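You operate a simulated robot arm through the tools that you are given. There is no shell and no other tool.

You run a simulated robot arm. Do the job below in one go: nothing can be reset, and whatever is moved stays where it is left.

JOB
Stir the paint in the pot, then fill the tray to its yellow band.
Fine: stick back in the rack, pot back where it was. Set down upright: paint pot.

The check looks at the end state, three seconds after you hand in, the way a careful person would. Anything else that was tipped, shoved, dropped, spilled or broken makes it a failure.

ROBOT AND FRAMES
A 6-joint arm with a two-finger parallel gripper, fixed in place. Base frame: the origin is at the foot of the arm, x ahead of it, y to its left, z up; the work surface is at about z = 0.86. Lengths are in m, angles in rad, forces in N, time in s.
With the tool pointing down near the work surface it reaches from about 0.18 to 0.64 m from the base axis. Its first joint turns from -2.897 to 2.897 rad. Payload 1.57 kg.
The TCP is the grasp point between the finger pads, 0.03 m short of the fingertips. In the tool frame z runs along the fingers and y along their closing line. The gripper opens to 0.11 m. The fingers are 0.024 m wide and 0.012 m thick; the gripper's body (0.048 by 0.112 m) begins 0.078 m behind the TCP.
Orientation is that of the tool frame in the base frame, as a unit quaternion [x, y, z, w]. With the fingers straight down and closing along the base's y, the tool's x points along the base's -x, its y along +y and its z along -z.

CONTROLS
- The arm moves only by the tool nudge_tool. Its argument "increments" is a list of rows, each a list of 3 entries, a list of its own where there are three numbers: the shift along the tool's x, y, z in units of 150 mm (1.0 is 150 mm), then the turn, a rotation vector about the tool's x, y, z in units of 90 degrees (1.0 is 90 degrees), then the finger opening in m, from 0 to 0.11. In form: [[[tx, ty, tz], [rx, ry, rz], hand], ...]. A call has 1 to 20 rows; each row is the pose to reach, as a shift and turn from the pose commanded when the call began, along the tool's axes at that moment. A call with a number of a shift or a turn outside -1 to 1 is refused whole. Rows are played at 5 a second. More than 0.05 m and 0.15 rad between two rows, or a gripper value outside its range, and nothing of the call is played. Where a pose cannot be reached the arm comes as near as it can. A force on the tool above 40 N (or 10 N above the force at the start of the call, whichever is more), or a blocked arm, ends the call early, and 0.2 s more pass. The fingers move at their own pace (about 0.108 m/s each) and stop on an object; they squeeze with about 28 N. The grip force told is the motor's: it shows also when the fingers shut on nothing. Time passes only in rows, and 0.2 s behind the last, so rows that repeat a pose let the fingers close. The reply holds the time, the measured pose of the TCP, the force on the tool along the base axes, the opening and the grip force, in the units named above and with some noise, with the torque about the TCP (base axes, N m) and any sound that the robot's microphone picked up.
- Cameras (640 x 400 px; columns grow to the right, rows downward): "scene" is fixed at [0.048, 0.6509, 1.5281]; the picture's right is [-0.83, -0.55, 0.00], its down [-0.35, 0.53, -0.77] and it looks along [0.43, -0.64, -0.64] (base axes); focal length 371 px, centre (320, 200). "wrist" rides on the gripper at [0.07, 0.016, -0.141] in the tool frame; the picture's right is [-0.23, 0.97, 0.00], its down [-0.86, -0.20, -0.48] and it looks along [-0.47, -0.11, 0.88] (tool axes); focal length 222 px, centre (320, 200). There is no depth. A picture from a camera that has moved, and an enlarged one, comes with that camera's place and axes in the base frame and with its lens.
- snapshot(camera): a new picture of that camera. It takes no simulated time.
- slide_trunk(by): slides the trunk up (or, below 0, down) by that many m; the arm rides with it, the base frame stays. It gives what a move gives, with no picture.
- zoom(camera, box): a new picture of the part [left, top, right, bottom] of that camera's present view, enlarged. It takes no simulated time.
- sign_off(): hands the job in; it is judged then, once.

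Nothing tells you positions but the pictures and the camera data. Unless the task says otherwise, let go and move clear before handing in.

The tools are called after "Call:" as a command line: name --argument value ..., lists and objects as JSON in quotes. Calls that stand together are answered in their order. nudge_tool: Moves the arm, as the interface text tells. Its arguments: {"type":"object","properties":{"increments":{"type":"array"}},"required":["increments"]} The other tools are called the same way: slide_trunk (by) slides the trunk up or down; snapshot (camera) takes a picture; zoom (camera, box) takes an enlarged picture of a part of a camera's view; sign_off () hands the job in.

At the start:

```text
clock: 0.0
position: [0.3414, 0.2625, 1.2345]
orientation: [0.001, 1.0, 0.0, 0.0]
contact_force: [-0.7, 0.3, -0.6]
torque: [0.02, 0.01, 0.0]
gripper_width: 0.1102
grip_force: 0.1
trunk travel left (down, up): [-0.375, 0.215]
```

scene: 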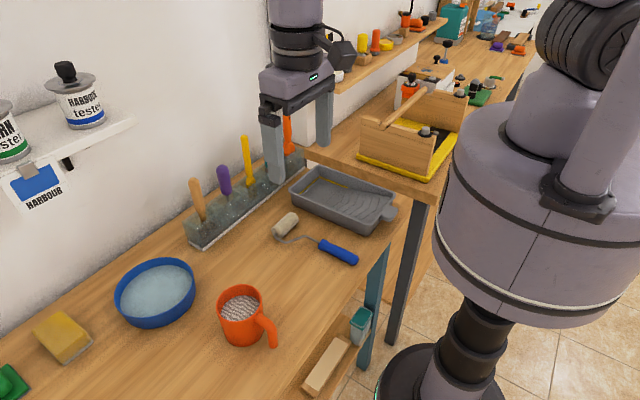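
wrist: 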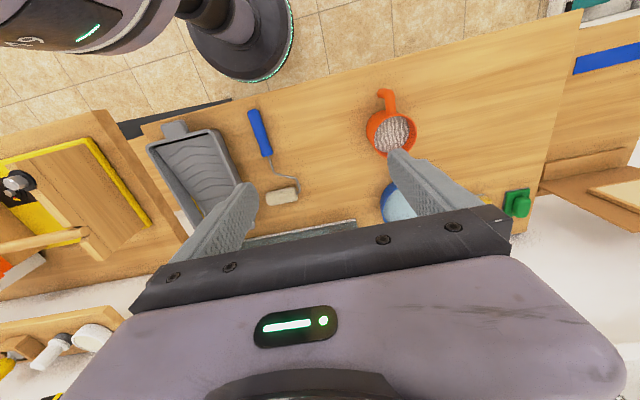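

I see a bench with an orange pot with a handle (the paint), a blue bowl of water, a rack with sticks, a grey roller tray, a roller and a sponge. I'll look closer before moving anything.

Call:
zoom --camera "scene" --box '[170, 110, 330, 260]'

Call:
zoom --camera "scene" --box '[260, 140, 420, 280]'

Call:
zoom --camera "scene" --box '[180, 260, 320, 370]'

Call:
zoom --camera "scene" --box '[0, 40, 160, 220]'

Call:
zoom --camera "wrist" --box '[120, 70, 540, 260]'

```text
2.67 times, centred on (250, 185) of scene
camera zoom: at [0.048, 0.6509, 1.5281], right [-0.83, -0.55, 0.0], down [-0.35, 0.53, -0.77], along [0.43, -0.64, -0.64], focal length 989 px, centre (507, 240)
```

zoom: 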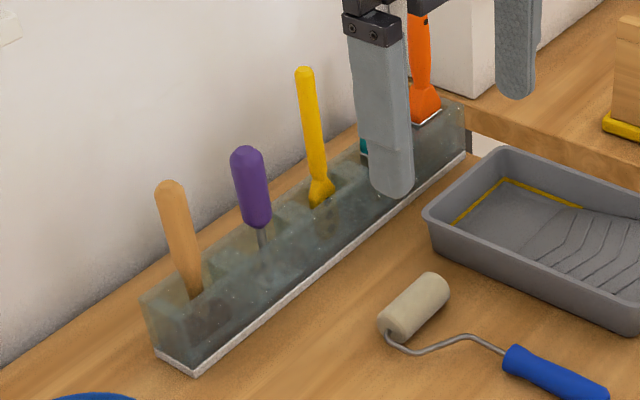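

```text
2.86 times, centred on (340, 210) of scene
camera zoom: at [0.048, 0.6509, 1.5281], right [-0.83, -0.55, 0.0], down [-0.35, 0.53, -0.77], along [0.43, -0.64, -0.64], focal length 1059 px, centre (263, 171)
```

zoom: 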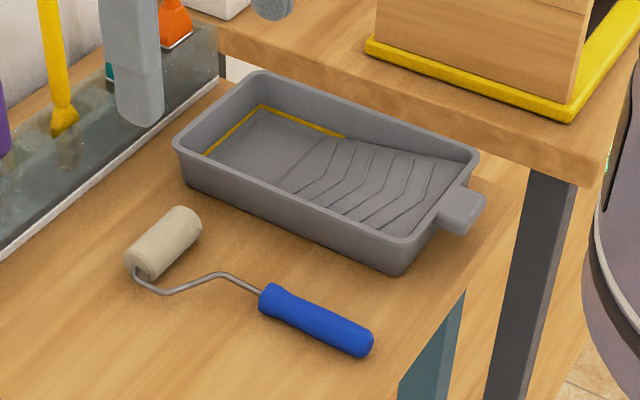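

```text
3.64 times, centred on (250, 315) of scene
camera zoom: at [0.048, 0.6509, 1.5281], right [-0.83, -0.55, 0.0], down [-0.35, 0.53, -0.77], along [0.43, -0.64, -0.64], focal length 1348 px, centre (574, -218)
```

zoom: 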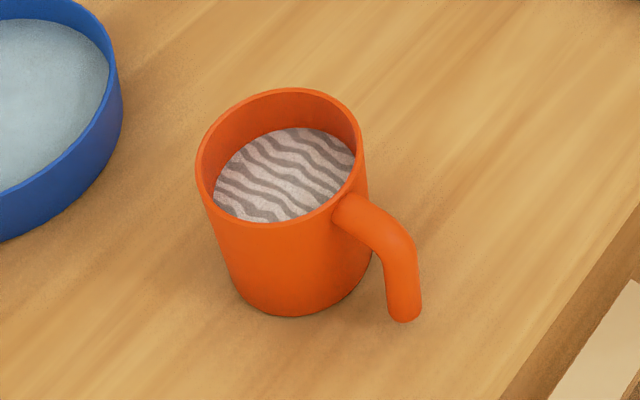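

```text
2.22 times, centred on (80, 130) of scene
camera zoom: at [0.048, 0.6509, 1.5281], right [-0.83, -0.55, 0.0], down [-0.35, 0.53, -0.77], along [0.43, -0.64, -0.64], focal length 824 px, centre (853, 356)
```

zoom: 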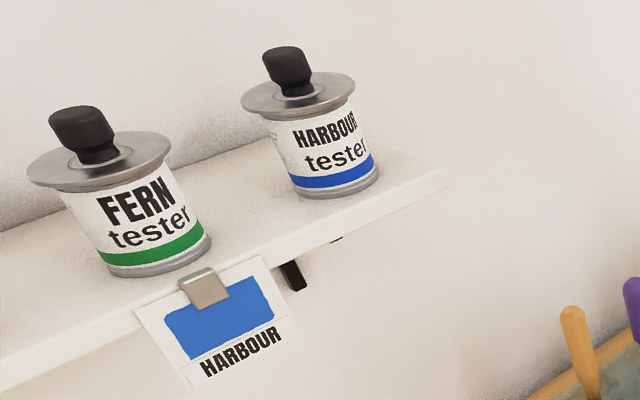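

```text
1.52 times, centred on (330, 165) of wrist
camera zoom: at [0.2729, 0.2789, 1.3768], right [0.23, 0.97, 0.0], down [0.86, -0.2, 0.48], along [0.47, -0.11, -0.88], focal length 338 px, centre (305, 253)
```

zoom: 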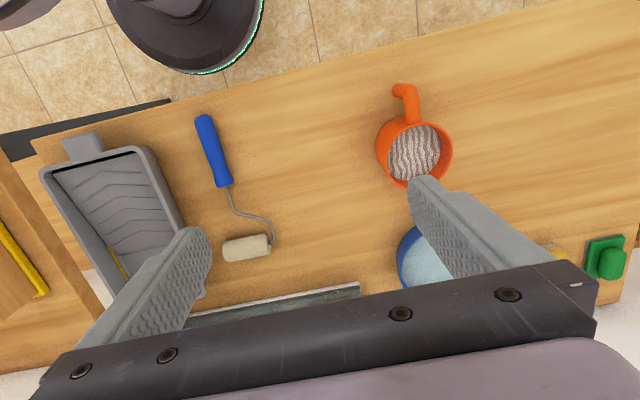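

The tan stick at the rack's near end, about (0.65, 0.255), is the likely stirrer. The pot is near (0.39, 0.40) with its handle toward the robot, and the tray spans x 0.31–0.55, y −0.10–0.05 with its deep end at +x. I'll tilt the hand toward the rack to inspect the stick.

Call:
nudge_tool --increments '[[[0, 0, 0], [0, -0.08, 0], 0.11], [[0, 0, 0], [0, -0.17, 0], 0.11], [[0, 0, 0], [0, -0.25, 0], 0.11], [[0, 0, 0], [0, -0.33, 0], 0.11], [[0, 0, 0], [0, -0.42, 0], 0.11], [[0, 0, 0], [0, -0.5, 0], 0.11]]'

Call:
snapshot --camera "wrist"

Call:
snapshot --camera "scene"

```text
clock: 1.4
position: [0.3407, 0.2624, 1.2345]
orientation: [-0.001, 0.923, 0.001, 0.384]
contact_force: [0.8, 0.0, 0.6]
torque: [0.0, 0.05, 0.02]
gripper_width: 0.1098
grip_force: 0.0
trunk travel left (down, up): [-0.375, 0.215]
```

```text
taken
camera wrist: at [0.1927, 0.2793, 1.2859], right [0.16, 0.97, 0.16], down [0.27, -0.2, 0.94], along [0.95, -0.11, -0.29], focal length 222 px, centre (320, 200)
```

wrist: 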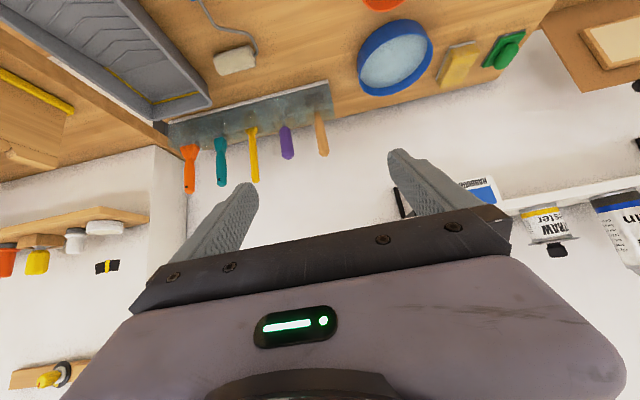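

```text
taken
```

scene: 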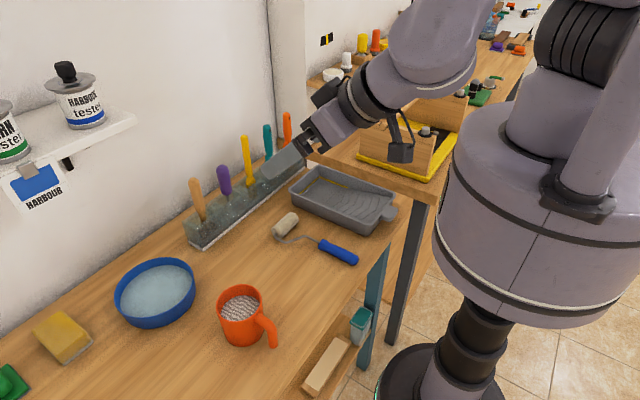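

The rack holds orange, teal, yellow, purple and tan tools, all upright. I'll zoom on the tan one to check its shape and orientation.

Call:
zoom --camera "wrist" --box '[250, 70, 370, 170]'

Call:
zoom --camera "scene" --box '[170, 120, 310, 255]'

Call:
zoom --camera "scene" --box '[170, 160, 250, 255]'

Call:
zoom --camera "wrist" --box '[140, 70, 280, 200]'

```text
4.00 times, centred on (310, 120) of wrist
camera zoom: at [0.1927, 0.2793, 1.2859], right [0.16, 0.97, 0.16], down [0.27, -0.2, 0.94], along [0.95, -0.11, -0.29], focal length 888 px, centre (360, 520)
```

zoom: 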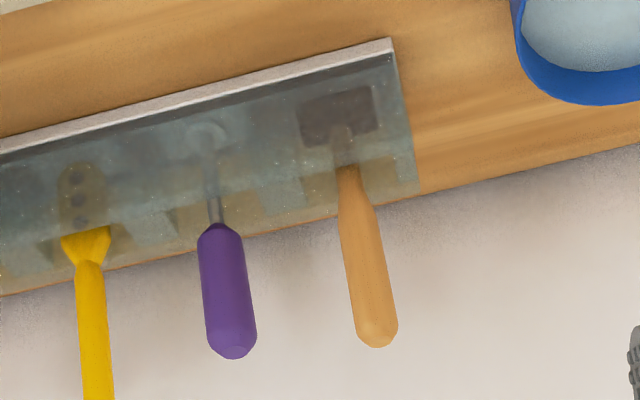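

```text
2.96 times, centred on (240, 188) of scene
camera zoom: at [0.048, 0.6509, 1.5281], right [-0.83, -0.55, 0.0], down [-0.35, 0.53, -0.77], along [0.43, -0.64, -0.64], focal length 1098 px, centre (557, 237)
```

zoom: 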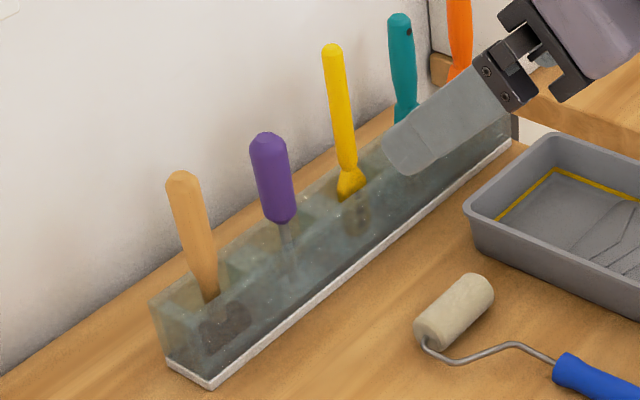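

```text
4.21 times, centred on (210, 208) of scene
camera zoom: at [0.048, 0.6509, 1.5281], right [-0.83, -0.55, 0.0], down [-0.35, 0.53, -0.77], along [0.43, -0.64, -0.64], focal length 1561 px, centre (783, 168)
```

zoom: 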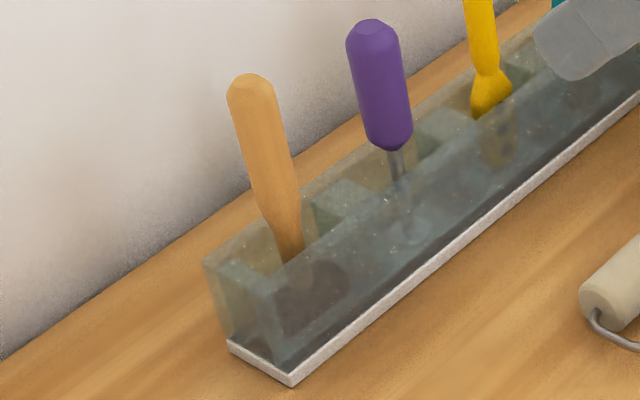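

```text
3.08 times, centred on (210, 135) of wrist
camera zoom: at [0.1927, 0.2793, 1.2859], right [0.16, 0.97, 0.16], down [0.27, -0.2, 0.94], along [0.95, -0.11, -0.29], focal length 684 px, centre (658, 400)
```

zoom: 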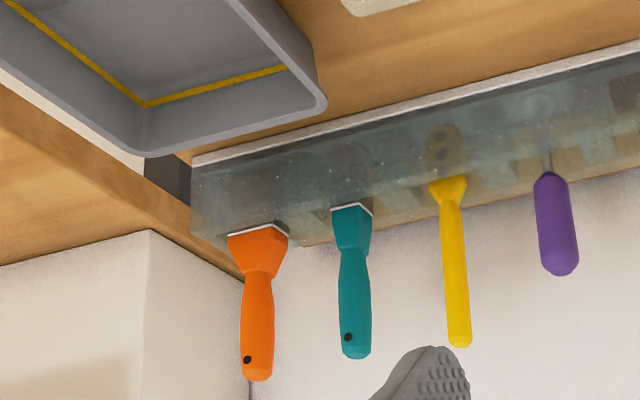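

Seen through the rack, the yellow tool ends in a perforated paddle, while the tan, purple, teal and orange tools have other heads (brush or scraper). I'll bring the camera in front of the rack to be sure which one is the stirrer.

Call:
nudge_tool --increments '[[[0.05, -0.11, 0.2], [0, 0, 0], 0.11], [[0.1, -0.22, 0.4], [0, 0, 0], 0.11], [[0.15, -0.33, 0.6], [0, 0, 0], 0.11], [[0.2, -0.44, 0.8], [0, 0, 0], 0.11], [[0.25, -0.55, 1.0], [0, 0, 0], 0.11]]'

Call:
zoom --camera "wrist" --box '[160, 0, 480, 200]'

Call:
snapshot --camera "scene"

```text
clock: 2.6
position: [0.422, 0.1776, 1.1018]
orientation: [0.0, 0.924, 0.0, 0.382]
contact_force: [0.5, -0.1, -0.2]
torque: [0.01, 0.01, 0.0]
gripper_width: 0.1101
grip_force: 0.1
trunk travel left (down, up): [-0.375, 0.215]
```

```text
2.00 times, centred on (320, 100) of wrist
camera zoom: at [0.2738, 0.1958, 1.1529], right [0.16, 0.97, 0.16], down [0.27, -0.2, 0.94], along [0.95, -0.11, -0.29], focal length 444 px, centre (320, 400)
```

zoom: 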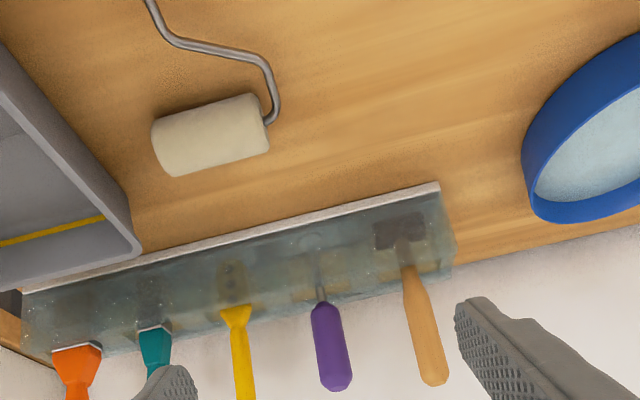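

```text
taken
```

scene: 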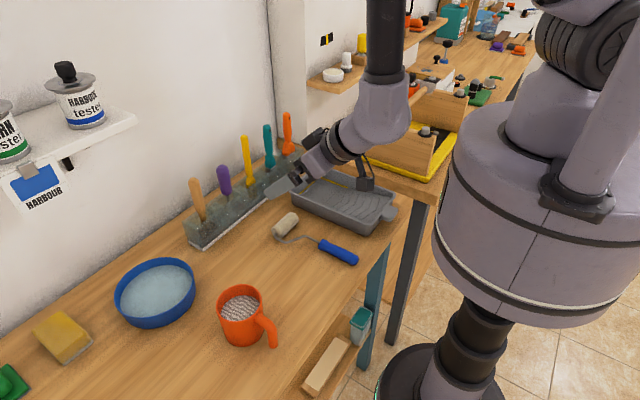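

The paddle needs a closer look, so I'm zooming on the heads.

Call:
zoom --camera "wrist" --box '[250, 100, 330, 200]'

Call:
zoom --camera "wrist" --box '[310, 90, 410, 200]'

Call:
zoom --camera "wrist" --box '[160, 110, 270, 200]'

```text
4.00 times, centred on (290, 150) of wrist
camera zoom: at [0.2738, 0.1958, 1.1529], right [0.16, 0.97, 0.16], down [0.27, -0.2, 0.94], along [0.95, -0.11, -0.29], focal length 888 px, centre (440, 400)
```

zoom: 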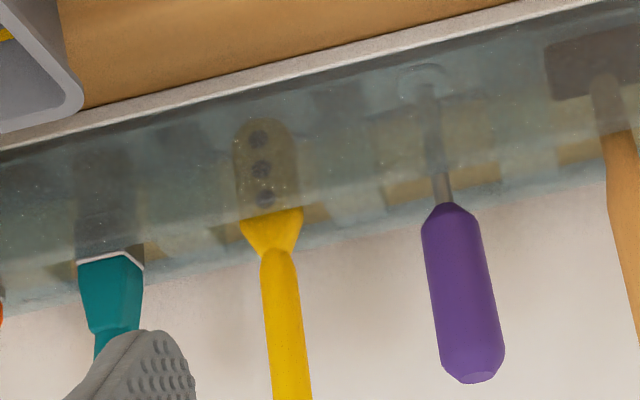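

```text
3.64 times, centred on (360, 145) of wrist
camera zoom: at [0.2738, 0.1958, 1.1529], right [0.16, 0.97, 0.16], down [0.27, -0.2, 0.94], along [0.95, -0.11, -0.29], focal length 808 px, centre (174, 400)
```

zoom: 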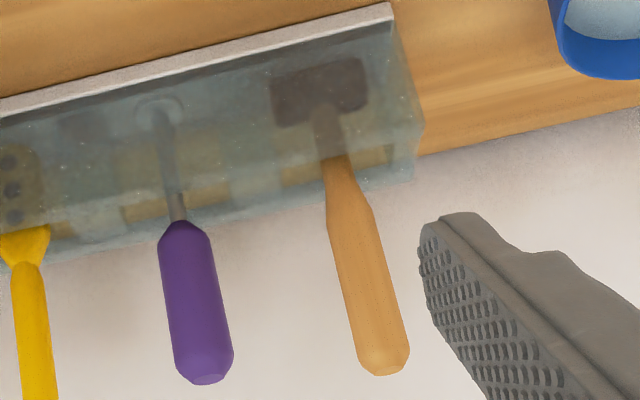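

```text
4.44 times, centred on (215, 155) of wrist
camera zoom: at [0.2738, 0.1958, 1.1529], right [0.16, 0.97, 0.16], down [0.27, -0.2, 0.94], along [0.95, -0.11, -0.29], focal length 987 px, centre (787, 400)
```

zoom: 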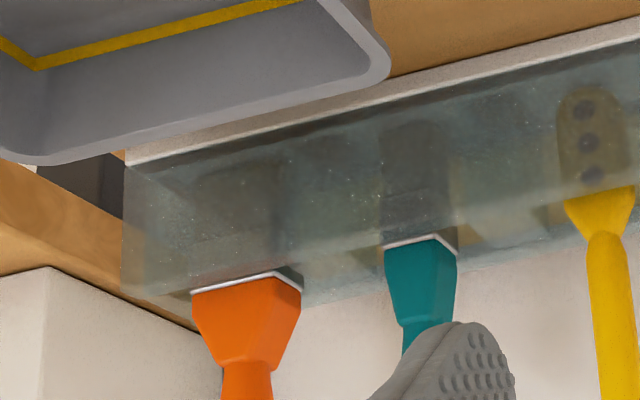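

Yellow has the perforated paddle, so it is the stir stick. It stands vertically at about (0.649, 0.087), with its top at z≈1.07. I'll move to a pre-grasp pose with the fingers partly closed so they clear the neighbouring tools.

Call:
nudge_tool --increments '[[[-0.147, -0.121, 0.113], [0, 0, 0], 0.09], [[-0.294, -0.243, 0.226], [0, 0, 0], 0.07], [[-0.441, -0.364, 0.34], [0, 0, 0], 0.06], [[-0.588, -0.486, 0.453], [0, 0, 0], 0.06], [[-0.735, -0.607, 0.566], [0, 0, 0], 0.06]]'

Call:
snapshot --camera "wrist"

Call:
zoom --camera "scene" --box '[200, 90, 360, 240]'

```text
clock: 3.8
position: [0.5663, 0.1051, 1.1304]
orientation: [0.003, 0.926, -0.008, 0.379]
contact_force: [0.0, 0.3, 0.1]
torque: [0.02, 0.0, -0.01]
gripper_width: 0.0601
grip_force: 0.0
out of reach, approached as far as the arm can: row 3, 4, 5
trunk travel left (down, up): [-0.375, 0.215]
```

```text
taken
camera wrist: at [0.4194, 0.125, 1.1814], right [0.17, 0.97, 0.15], down [0.27, -0.19, 0.94], along [0.95, -0.12, -0.3], focal length 222 px, centre (320, 200)
```

wrist: 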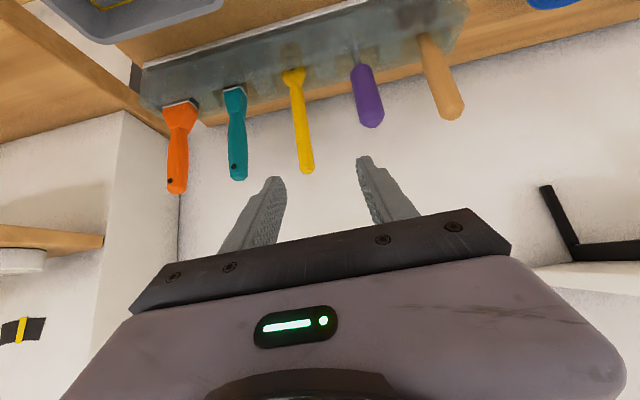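

```text
2.67 times, centred on (280, 165) of scene
camera zoom: at [0.048, 0.6509, 1.5281], right [-0.83, -0.55, 0.0], down [-0.35, 0.53, -0.77], along [0.43, -0.64, -0.64], focal length 989 px, centre (427, 293)
```

zoom: 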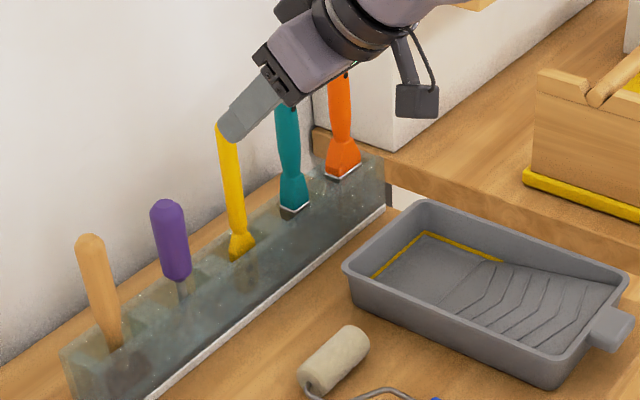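

The arm runs out of reach because its shoulder sits high, so I'll lower the trunk a bit. The hand is clear of everything below it.

Call:
slide_trunk --by -0.12

Call:
snapshot --camera "scene"

```text
clock: 5.3
position: [0.5658, 0.1059, 1.0094]
orientation: [0.004, 0.925, -0.008, 0.379]
contact_force: [-0.1, -0.2, -0.4]
torque: [-0.01, 0.01, 0.02]
gripper_width: 0.06
grip_force: 0.1
trunk travel left (down, up): [-0.255, 0.335]
```

```text
taken
```

scene: 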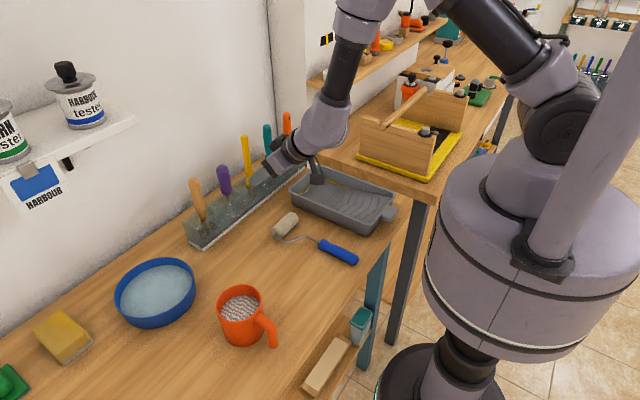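

Call:
nudge_tool --increments '[[[-0.095, 0, -0.095], [0, 0, 0], 0.06], [[-0.189, 0, -0.189], [0, 0, 0], 0.06]]'

```text
clock: 5.9
position: [0.567, 0.1067, 1.0508]
orientation: [0.003, 0.925, -0.008, 0.379]
contact_force: [0.6, 0.9, -0.7]
torque: [-0.06, -0.01, -0.02]
gripper_width: 0.06
grip_force: 0.1
trunk travel left (down, up): [-0.255, 0.335]
```

Call:
nudge_tool --increments '[[[-0.047, -0.064, 0.095], [0, 0, 0], 0.06], [[-0.094, -0.128, 0.189], [0, 0, 0], 0.06], [[-0.094, -0.128, 0.189], [0, 0, 0], 0.06]]'

Call:
snapshot --camera "wrist"

Call:
zoom --camera "scene" --box '[210, 100, 330, 210]'

```text
clock: 6.7
position: [0.5965, 0.0869, 1.0399]
orientation: [0.003, 0.926, -0.008, 0.379]
contact_force: [0.1, 0.2, -1.0]
torque: [0.04, -0.01, 0.0]
gripper_width: 0.0599
grip_force: 0.0
trunk travel left (down, up): [-0.255, 0.335]
```

```text
taken
camera wrist: at [0.4483, 0.1066, 1.0918], right [0.17, 0.97, 0.15], down [0.27, -0.19, 0.94], along [0.95, -0.12, -0.3], focal length 222 px, centre (320, 200)
```

wrist: 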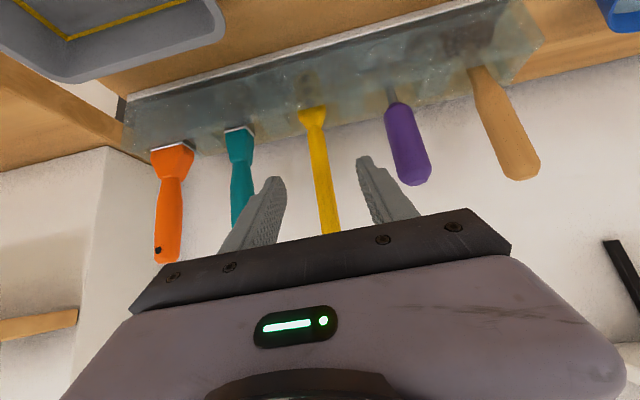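

```text
3.64 times, centred on (270, 155) of scene
camera zoom: at [0.048, 0.6509, 1.5281], right [-0.83, -0.55, 0.0], down [-0.35, 0.53, -0.77], along [0.43, -0.64, -0.64], focal length 1348 px, centre (502, 364)
```

zoom: 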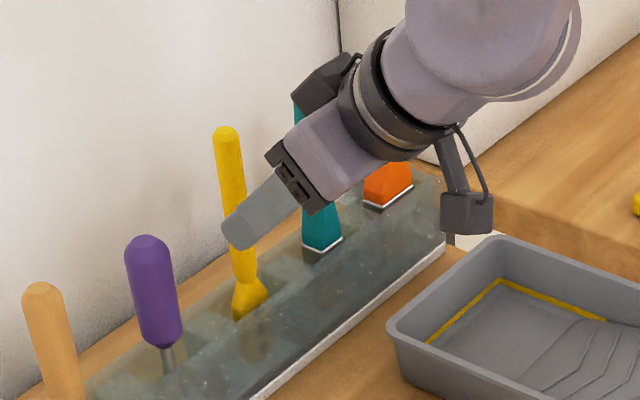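

The fingers line up with the yellow handle. I'll advance and close on it.

Call:
nudge_tool --increments '[[[-0.072, 0.004, 0.082], [0, 0, 0], 0.06], [[-0.145, 0.009, 0.163], [0, 0, 0], 0.06], [[-0.217, 0.013, 0.245], [0, 0, 0], 0.06], [[-0.217, 0.013, 0.245], [0, 0, 0], 0.06]]'

Call:
snapshot --camera "wrist"

Call:
zoom --camera "scene" --box '[210, 100, 330, 210]'

```text
clock: 7.7
position: [0.6446, 0.0881, 1.036]
orientation: [0.004, 0.925, -0.008, 0.379]
contact_force: [1.0, 0.2, -0.1]
torque: [-0.03, 0.02, 0.01]
gripper_width: 0.0602
grip_force: 0.1
trunk travel left (down, up): [-0.255, 0.335]
```

```text
taken
camera wrist: at [0.4974, 0.1083, 1.0884], right [0.17, 0.97, 0.15], down [0.27, -0.19, 0.94], along [0.95, -0.12, -0.3], focal length 222 px, centre (320, 200)
```

wrist: 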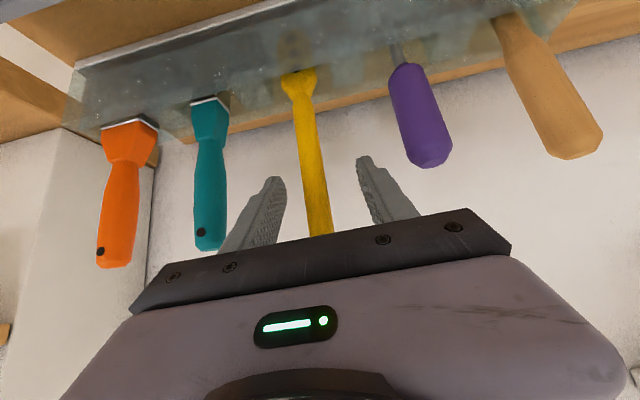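

```text
3.64 times, centred on (270, 155) of scene
camera zoom: at [0.048, 0.6509, 1.5281], right [-0.83, -0.55, 0.0], down [-0.35, 0.53, -0.77], along [0.43, -0.64, -0.64], focal length 1348 px, centre (502, 364)
```

zoom: 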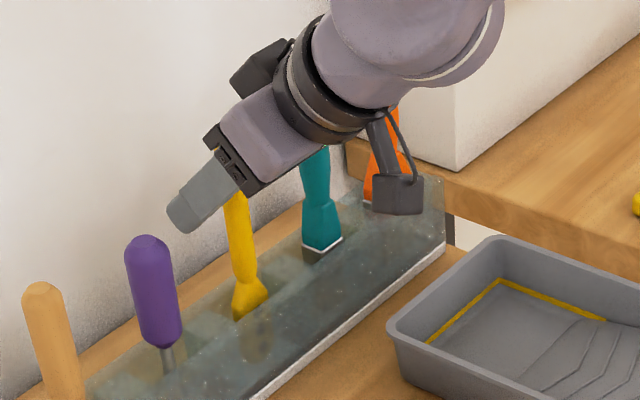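

Call:
nudge_tool --increments '[[[0, 0, 0], [0, 0, 0], 0.04], [[0, 0, 0], [0, 0, 0], 0.02], [[0, 0, 0], [0, 0, 0], 0.005], [[0, 0, 0], [0, 0, 0], 0.005], [[0, 0, 0], [0, 0, 0], 0.005]]'

Call:
snapshot --camera "wrist"

Call:
zoom --camera "scene" --box '[210, 100, 330, 210]'

```text
clock: 8.9
position: [0.6464, 0.0882, 1.037]
orientation: [0.004, 0.926, -0.008, 0.378]
contact_force: [1.0, -0.3, 0.3]
torque: [-0.01, -0.03, -0.01]
gripper_width: 0.0156
grip_force: 28.1
trunk travel left (down, up): [-0.255, 0.335]
```

```text
taken
camera wrist: at [0.4974, 0.1083, 1.0884], right [0.17, 0.97, 0.15], down [0.27, -0.19, 0.94], along [0.95, -0.12, -0.3], focal length 222 px, centre (320, 200)
```

wrist: 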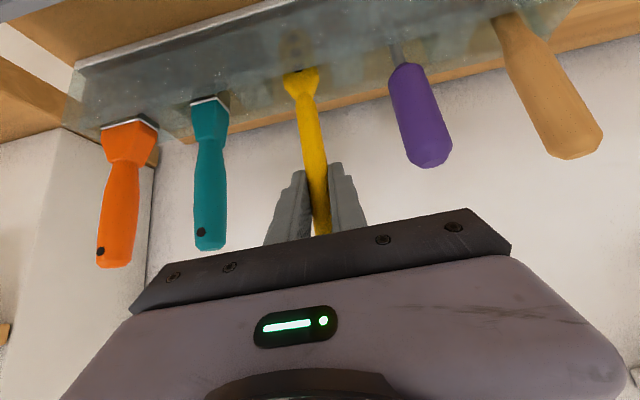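

```text
3.64 times, centred on (270, 155) of scene
camera zoom: at [0.048, 0.6509, 1.5281], right [-0.83, -0.55, 0.0], down [-0.35, 0.53, -0.77], along [0.43, -0.64, -0.64], focal length 1348 px, centre (502, 364)
```

zoom: 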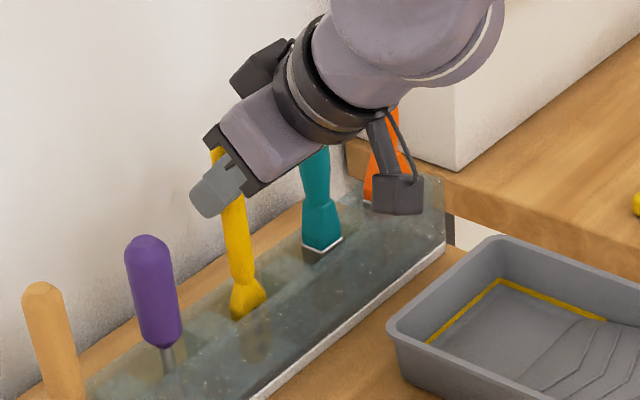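

The grip is solid at 15.6 mm. I'll lift straight up with the trunk so the paddle leaves the slot vertically.

Call:
slide_trunk --by 0.12

Call:
snapshot --camera "scene"

Call:
snapshot --camera "wrist"

```text
clock: 10.4
position: [0.6451, 0.088, 1.1569]
orientation: [0.003, 0.925, -0.008, 0.379]
contact_force: [0.0, -1.0, -0.6]
torque: [-0.01, 0.01, 0.01]
gripper_width: 0.0157
grip_force: 27.9
trunk travel left (down, up): [-0.375, 0.215]
```

```text
taken
```

scene: 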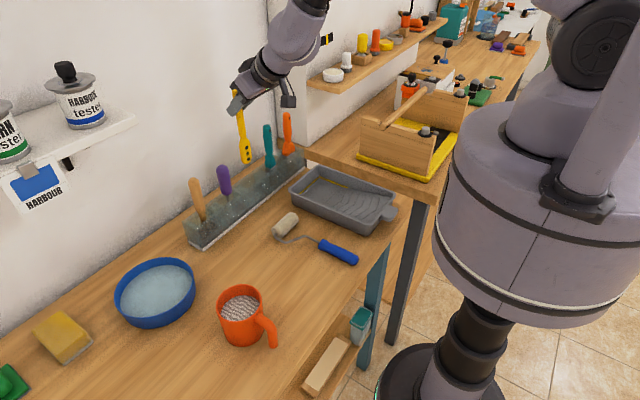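

```text
taken
camera wrist: at [0.4975, 0.1084, 1.2082], right [0.17, 0.97, 0.15], down [0.27, -0.19, 0.94], along [0.95, -0.12, -0.3], focal length 222 px, centre (320, 200)
```

wrist: 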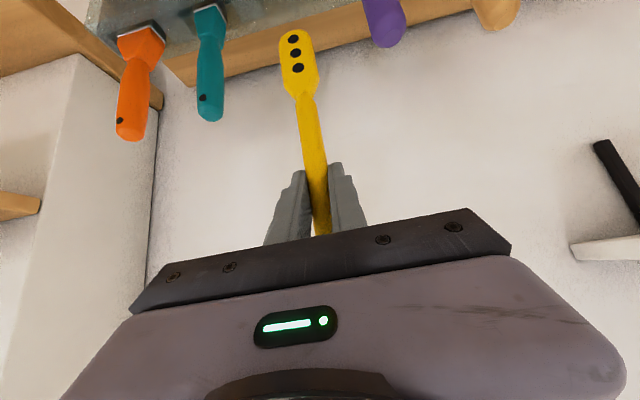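

The paddle is out and clear, with its tip about 0.16 m below the grasp point. I'll carry it toward the pot, pulling away from the rack.

Call:
nudge_tool --increments '[[[0.101, 0.1, -0.102], [0, 0, 0], 0.005], [[0.202, 0.28, -0.204], [0, 0, 0], 0.005], [[0.303, 0.47, -0.307], [0, 0, 0], 0.005], [[0.403, 0.66, -0.409], [0, 0, 0], 0.005]]'

Call:
nudge_tool --increments '[[[0.101, 0.165, -0.102], [0, 0, 0], 0.005], [[0.202, 0.33, -0.204], [0, 0, 0], 0.005], [[0.303, 0.495, -0.307], [0, 0, 0], 0.005], [[0.403, 0.66, -0.409], [0, 0, 0], 0.005]]'

Call:
snapshot --camera "scene"

```text
clock: 11.4
position: [0.5599, 0.1896, 1.1555]
orientation: [0.004, 0.926, -0.009, 0.378]
contact_force: [0.1, 0.3, 0.0]
torque: [0.03, 0.02, -0.04]
gripper_width: 0.0155
grip_force: 28.2
trunk travel left (down, up): [-0.375, 0.215]
```

```text
clock: 12.4
position: [0.4759, 0.29, 1.1567]
orientation: [0.003, 0.925, -0.008, 0.379]
contact_force: [0.3, 0.4, -0.5]
torque: [-0.03, 0.01, -0.01]
gripper_width: 0.0155
grip_force: 28.2
trunk travel left (down, up): [-0.375, 0.215]
```

```text
taken
```

scene: 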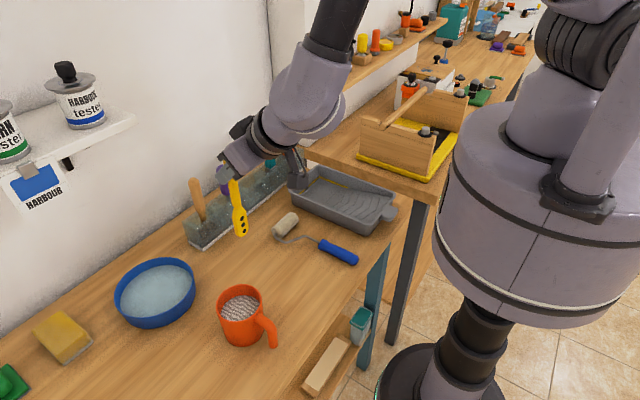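

Call:
nudge_tool --increments '[[[0.1, 0.18, -0.101], [0, 0, 0], 0.005], [[0.2, 0.36, -0.202], [0, 0, 0], 0.005], [[0.3, 0.54, -0.303], [0, 0, 0], 0.005], [[0.398, 0.72, -0.405], [0, 0, 0], 0.005], [[0.398, 0.72, -0.405], [0, 0, 0], 0.005]]'

Call:
snapshot --camera "wrist"

Call:
zoom --camera "scene" --box '[150, 200, 330, 370]'

```text
clock: 13.6
position: [0.3907, 0.3978, 1.1572]
orientation: [0.002, 0.925, -0.007, 0.379]
contact_force: [0.2, -1.0, -0.6]
torque: [0.01, -0.05, 0.0]
gripper_width: 0.0155
grip_force: 28.1
trunk travel left (down, up): [-0.375, 0.215]
```

```text
taken
camera wrist: at [0.2432, 0.4176, 1.2086], right [0.17, 0.97, 0.15], down [0.27, -0.19, 0.94], along [0.95, -0.12, -0.3], focal length 222 px, centre (320, 200)
```

wrist: 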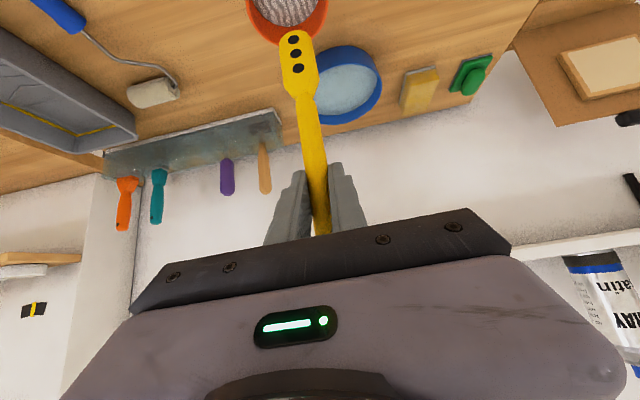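

```text
2.35 times, centred on (240, 285) of scene
camera zoom: at [0.048, 0.6509, 1.5281], right [-0.83, -0.55, 0.0], down [-0.35, 0.53, -0.77], along [0.43, -0.64, -0.64], focal length 872 px, centre (508, 0)
```

zoom: 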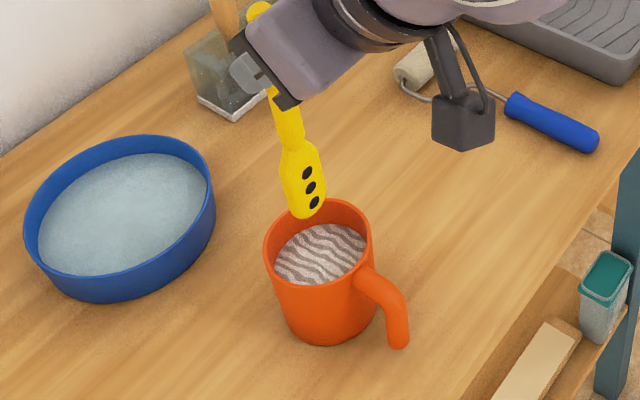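

The paddle tip is centred over the pot at about (0.392, 0.399), near z 0.985. I'll lower it into the paint and stop short of the pot floor.

Call:
nudge_tool --increments '[[[0.098, 0.002, 0.1], [0, 0, 0], 0.005], [[0.196, 0.004, 0.2], [0, 0, 0], 0.005], [[0.294, 0.006, 0.3], [0, 0, 0], 0.005], [[0.392, 0.008, 0.4], [0, 0, 0], 0.005], [[0.491, 0.009, 0.498], [0, 0, 0], 0.005]]'

Call:
zoom --camera "scene" --box '[180, 240, 320, 370]'

Call:
snapshot --camera "wrist"

```text
clock: 14.8
position: [0.3907, 0.3979, 1.0504]
orientation: [0.003, 0.926, -0.008, 0.378]
contact_force: [0.3, 0.3, -0.5]
torque: [0.02, -0.01, 0.0]
gripper_width: 0.0155
grip_force: 28.0
trunk travel left (down, up): [-0.375, 0.215]
```

```text
3.08 times, centred on (250, 305) of scene
camera zoom: at [0.048, 0.6509, 1.5281], right [-0.83, -0.55, 0.0], down [-0.35, 0.53, -0.77], along [0.43, -0.64, -0.64], focal length 1141 px, centre (535, -123)
```

zoom: 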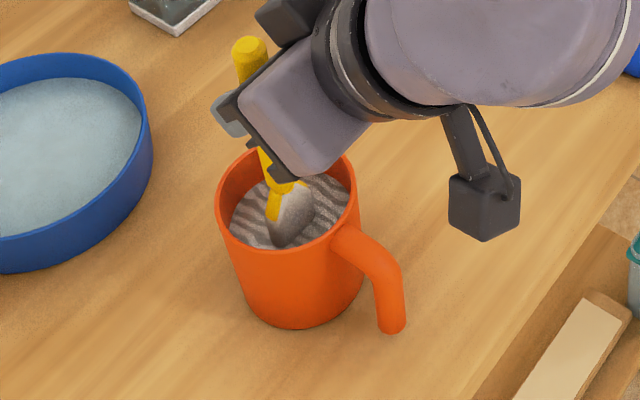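

```text
taken
camera wrist: at [0.2431, 0.4179, 1.1025], right [0.17, 0.97, 0.15], down [0.27, -0.19, 0.94], along [0.95, -0.12, -0.3], focal length 222 px, centre (320, 200)
```

wrist: 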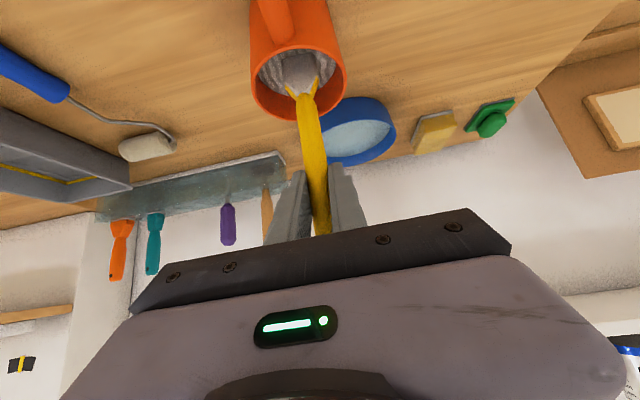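

The paddle is in the paint and free of the floor and walls. I'll stir in gentle circles, keeping away from the wall.

Call:
nudge_tool --increments '[[[-0.0758, 0, 0.0748], [0, 0, 0], 0.005], [[-0.0536, 0.066, 0.0529], [0, 0, 0], 0.005], [[0, 0.0933, 0], [0, 0, 0], 0.005], [[0.0536, 0.066, -0.0529], [0, 0, 0], 0.005], [[0.0758, 0, -0.0748], [0, 0, 0], 0.005], [[0.0536, -0.066, -0.0529], [0, 0, 0], 0.005], [[0, -0.0933, 0], [0, 0, 0], 0.005], [[-0.0536, -0.066, 0.0529], [0, 0, 0], 0.005], [[-0.0758, 0, 0.0748], [0, 0, 0], 0.005], [[-0.0536, 0.066, 0.0529], [0, 0, 0], 0.005], [[0, 0.0933, 0], [0, 0, 0], 0.005], [[0.0536, 0.066, -0.0529], [0, 0, 0], 0.005], [[0.0758, 0, -0.0748], [0, 0, 0], 0.005], [[0.0536, -0.066, -0.0529], [0, 0, 0], 0.005], [[0, -0.0933, 0], [0, 0, 0], 0.005], [[-0.0536, -0.066, 0.0529], [0, 0, 0], 0.005], [[-0.0758, 0, 0.0748], [0, 0, 0], 0.005], [[0, 0, 0], [0, 0, 0], 0.005]]'

Call:
zoom --camera "scene" --box '[180, 240, 320, 370]'

Call:
zoom --camera "wrist" --box '[230, 0, 370, 130]'

```text
clock: 18.6
position: [0.3911, 0.3983, 1.0524]
orientation: [0.003, 0.926, -0.008, 0.378]
contact_force: [-0.3, 0.6, 0.0]
torque: [0.0, -0.01, 0.0]
gripper_width: 0.0155
grip_force: 27.7
trunk travel left (down, up): [-0.375, 0.215]
```

```text
3.08 times, centred on (250, 305) of scene
camera zoom: at [0.048, 0.6509, 1.5281], right [-0.83, -0.55, 0.0], down [-0.35, 0.53, -0.77], along [0.43, -0.64, -0.64], focal length 1141 px, centre (535, -123)
```

zoom: 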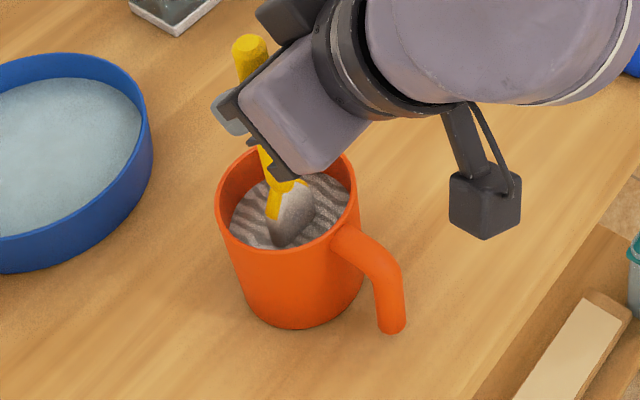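

```text
3.08 times, centred on (300, 65) of wrist
camera zoom: at [0.2429, 0.4177, 1.1037], right [0.17, 0.97, 0.15], down [0.27, -0.19, 0.94], along [0.95, -0.12, -0.3], focal length 684 px, centre (382, 615)
```

zoom: 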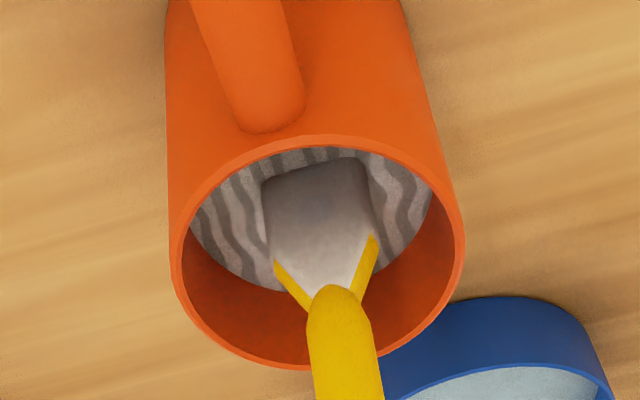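

The streaks are still there. I'll go slightly deeper and stir longer with wider circles, still clear of the walls.

Call:
nudge_tool --increments '[[[0.0234, 0, 0.0237], [0, 0, 0], 0.005], [[-0.0714, 0, 0.1172], [0, 0, 0], 0.005], [[-0.0436, 0.0754, 0.0898], [0, 0, 0], 0.005], [[0.0234, 0.1067, 0.0237], [0, 0, 0], 0.005], [[0.0904, 0.0754, -0.0424], [0, 0, 0], 0.005], [[0.1182, 0, -0.0698], [0, 0, 0], 0.005], [[0.0904, -0.0754, -0.0424], [0, 0, 0], 0.005], [[0.0234, -0.1067, 0.0237], [0, 0, 0], 0.005], [[-0.0436, -0.0754, 0.0898], [0, 0, 0], 0.005], [[-0.0714, 0, 0.1172], [0, 0, 0], 0.005], [[-0.0436, 0.0754, 0.0898], [0, 0, 0], 0.005], [[0.0234, 0.1067, 0.0237], [0, 0, 0], 0.005], [[0.0904, 0.0754, -0.0424], [0, 0, 0], 0.005], [[0.1182, 0, -0.0698], [0, 0, 0], 0.005], [[0.0904, -0.0754, -0.0424], [0, 0, 0], 0.005], [[0.0234, -0.1067, 0.0237], [0, 0, 0], 0.005], [[-0.0436, -0.0754, 0.0898], [0, 0, 0], 0.005], [[-0.0714, 0, 0.1172], [0, 0, 0], 0.005], [[0.0234, 0, 0.0237], [0, 0, 0], 0.005]]'

Call:
zoom --camera "wrist" --box '[230, 0, 370, 130]'

Call:
zoom --camera "scene" --box '[180, 240, 320, 370]'

```text
clock: 22.6
position: [0.3905, 0.3987, 1.0477]
orientation: [0.003, 0.925, -0.008, 0.38]
contact_force: [-0.4, -0.3, -0.5]
torque: [0.02, 0.0, 0.01]
gripper_width: 0.0156
grip_force: 28.3
trunk travel left (down, up): [-0.375, 0.215]
```

```text
3.08 times, centred on (300, 65) of wrist
camera zoom: at [0.2433, 0.4177, 1.0992], right [0.17, 0.97, 0.15], down [0.27, -0.19, 0.94], along [0.95, -0.12, -0.3], focal length 684 px, centre (382, 615)
```

zoom: 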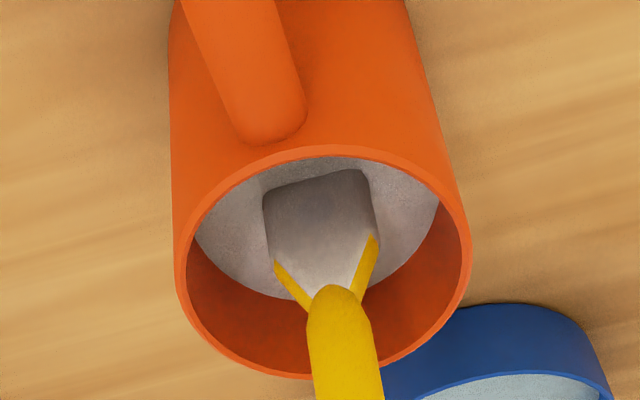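

```text
3.08 times, centred on (250, 305) of scene
camera zoom: at [0.048, 0.6509, 1.5281], right [-0.83, -0.55, 0.0], down [-0.35, 0.53, -0.77], along [0.43, -0.64, -0.64], focal length 1141 px, centre (535, -123)
```

zoom: 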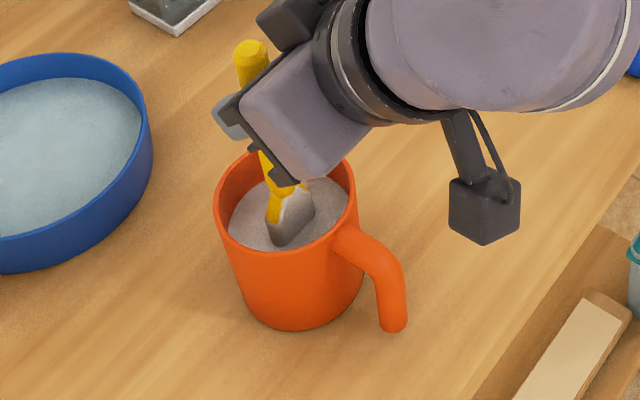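

The paint is now uniform and stirred. I'll lift the paddle out of the paint but keep it inside the pot so it can drip.

Call:
nudge_tool --increments '[[[-0.1, -0.002, -0.1], [0, 0, 0], 0.005], [[-0.2, -0.004, -0.2], [0, 0, 0], 0.005], [[-0.304, -0.005, -0.308], [0, 0, 0], 0.005], [[-0.304, -0.005, -0.308], [0, 0, 0], 0.005], [[-0.304, -0.005, -0.308], [0, 0, 0], 0.005], [[-0.304, -0.005, -0.308], [0, 0, 0], 0.005], [[-0.304, -0.005, -0.308], [0, 0, 0], 0.005], [[-0.304, -0.005, -0.308], [0, 0, 0], 0.005], [[-0.304, -0.005, -0.308], [0, 0, 0], 0.005], [[-0.304, -0.005, -0.308], [0, 0, 0], 0.005], [[-0.304, -0.005, -0.308], [0, 0, 0], 0.005], [[-0.304, -0.005, -0.308], [0, 0, 0], 0.005], [[-0.304, -0.005, -0.308], [0, 0, 0], 0.005], [[-0.304, -0.005, -0.308], [0, 0, 0], 0.005], [[-0.304, -0.005, -0.308], [0, 0, 0], 0.005], [[-0.304, -0.005, -0.308], [0, 0, 0], 0.005]]'

Call:
zoom --camera "wrist" --box '[230, 0, 370, 130]'

Call:
zoom --camera "scene" --box '[180, 240, 320, 370]'

```text
clock: 26.0
position: [0.3918, 0.3986, 1.1125]
orientation: [0.004, 0.926, -0.009, 0.379]
contact_force: [-0.2, -0.6, 0.2]
torque: [-0.02, 0.04, 0.01]
gripper_width: 0.0158
grip_force: 27.8
trunk travel left (down, up): [-0.375, 0.215]
```

```text
3.08 times, centred on (300, 65) of wrist
camera zoom: at [0.2443, 0.4173, 1.1631], right [0.17, 0.97, 0.15], down [0.27, -0.19, 0.94], along [0.95, -0.12, -0.3], focal length 684 px, centre (382, 615)
```

zoom: 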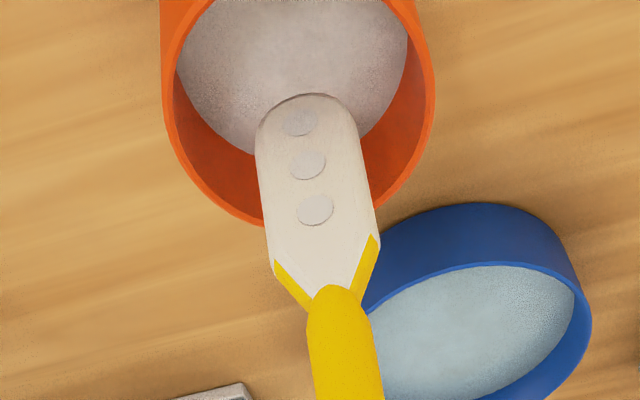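

```text
3.08 times, centred on (250, 305) of scene
camera zoom: at [0.048, 0.6509, 1.5281], right [-0.83, -0.55, 0.0], down [-0.35, 0.53, -0.77], along [0.43, -0.64, -0.64], focal length 1141 px, centre (535, -123)
```

zoom: 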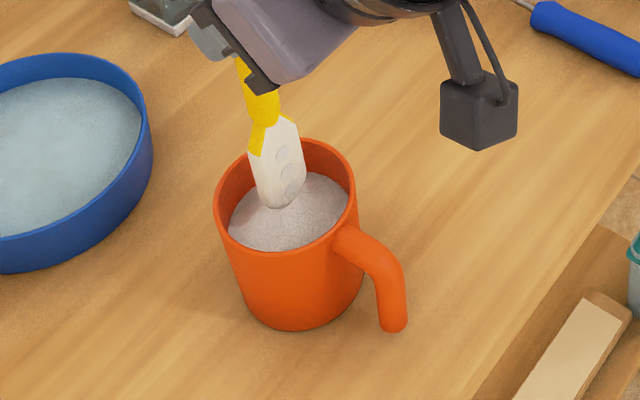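

The paddle is coated. I'll wait over the pot to let it drip off and see whether the coat changes.

Call:
nudge_tool --increments '[[[0, 0, 0], [0, 0, 0], 0.005], [[0, 0, 0], [0, 0, 0], 0.005], [[0, 0, 0], [0, 0, 0], 0.005], [[0, 0, 0], [0, 0, 0], 0.005], [[0, 0, 0], [0, 0, 0], 0.005], [[0, 0, 0], [0, 0, 0], 0.005], [[0, 0, 0], [0, 0, 0], 0.005], [[0, 0, 0], [0, 0, 0], 0.005], [[0, 0, 0], [0, 0, 0], 0.005], [[0, 0, 0], [0, 0, 0], 0.005], [[0, 0, 0], [0, 0, 0], 0.005], [[0, 0, 0], [0, 0, 0], 0.005], [[0, 0, 0], [0, 0, 0], 0.005], [[0, 0, 0], [0, 0, 0], 0.005], [[0, 0, 0], [0, 0, 0], 0.005], [[0, 0, 0], [0, 0, 0], 0.005], [[0, 0, 0], [0, 0, 0], 0.005], [[0, 0, 0], [0, 0, 0], 0.005], [[0, 0, 0], [0, 0, 0], 0.005], [[0, 0, 0], [0, 0, 0], 0.005]]'

Call:
zoom --camera "wrist" --box '[230, 0, 370, 130]'

Call:
zoom --camera "scene" --box '[200, 270, 300, 360]'

```text
clock: 30.2
position: [0.3927, 0.3969, 1.1108]
orientation: [0.003, 0.925, -0.008, 0.379]
contact_force: [-0.1, -0.6, 0.0]
torque: [0.0, -0.02, 0.05]
gripper_width: 0.0155
grip_force: 27.8
trunk travel left (down, up): [-0.375, 0.215]
```

```text
3.08 times, centred on (300, 65) of wrist
camera zoom: at [0.2443, 0.4173, 1.1631], right [0.17, 0.97, 0.15], down [0.27, -0.19, 0.94], along [0.95, -0.12, -0.3], focal length 684 px, centre (382, 615)
```

zoom: 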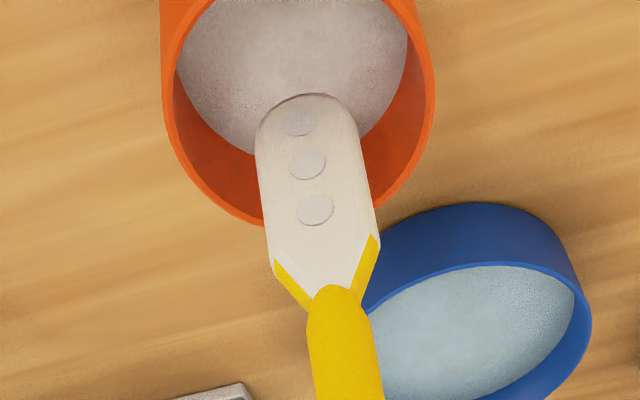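

```text
4.44 times, centred on (250, 315) of scene
camera zoom: at [0.048, 0.6509, 1.5281], right [-0.83, -0.55, 0.0], down [-0.35, 0.53, -0.77], along [0.43, -0.64, -0.64], focal length 1648 px, centre (631, -311)
```

zoom: 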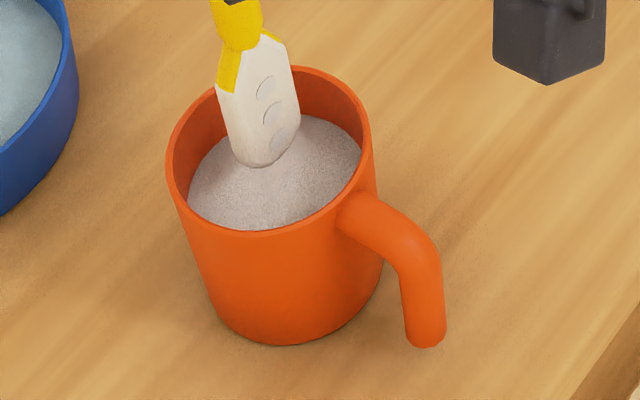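

The coating is stable and not dripping. I'll raise the stick and carry it back toward the rack along the same path.

Call:
nudge_tool --increments '[[[-0.105, -0.002, -0.106], [0, 0, 0], 0.005], [[-0.21, -0.004, -0.213], [0, 0, 0], 0.005], [[-0.31, -0.17, -0.11], [0, 0, 0], 0.005], [[-0.41, -0.35, -0.01], [0, 0, 0], 0.005], [[-0.51, -0.53, 0.09], [0, 0, 0], 0.005], [[-0.608, -0.72, 0.192], [0, 0, 0], 0.005]]'

Call:
nudge_tool --increments '[[[-0.101, -0.165, 0.102], [0, 0, 0], 0.005], [[-0.202, -0.33, 0.204], [0, 0, 0], 0.005], [[-0.303, -0.495, 0.307], [0, 0, 0], 0.005], [[-0.403, -0.66, 0.409], [0, 0, 0], 0.005]]'

```text
clock: 31.6
position: [0.4765, 0.2901, 1.158]
orientation: [0.002, 0.926, -0.007, 0.379]
contact_force: [-0.9, -0.6, -1.1]
torque: [0.01, 0.02, 0.01]
gripper_width: 0.0156
grip_force: 28.0
trunk travel left (down, up): [-0.375, 0.215]
```

```text
clock: 32.6
position: [0.5603, 0.1887, 1.156]
orientation: [0.004, 0.926, -0.008, 0.378]
contact_force: [-0.2, 0.4, -0.5]
torque: [-0.02, 0.01, 0.03]
gripper_width: 0.0156
grip_force: 27.7
trunk travel left (down, up): [-0.375, 0.215]
```

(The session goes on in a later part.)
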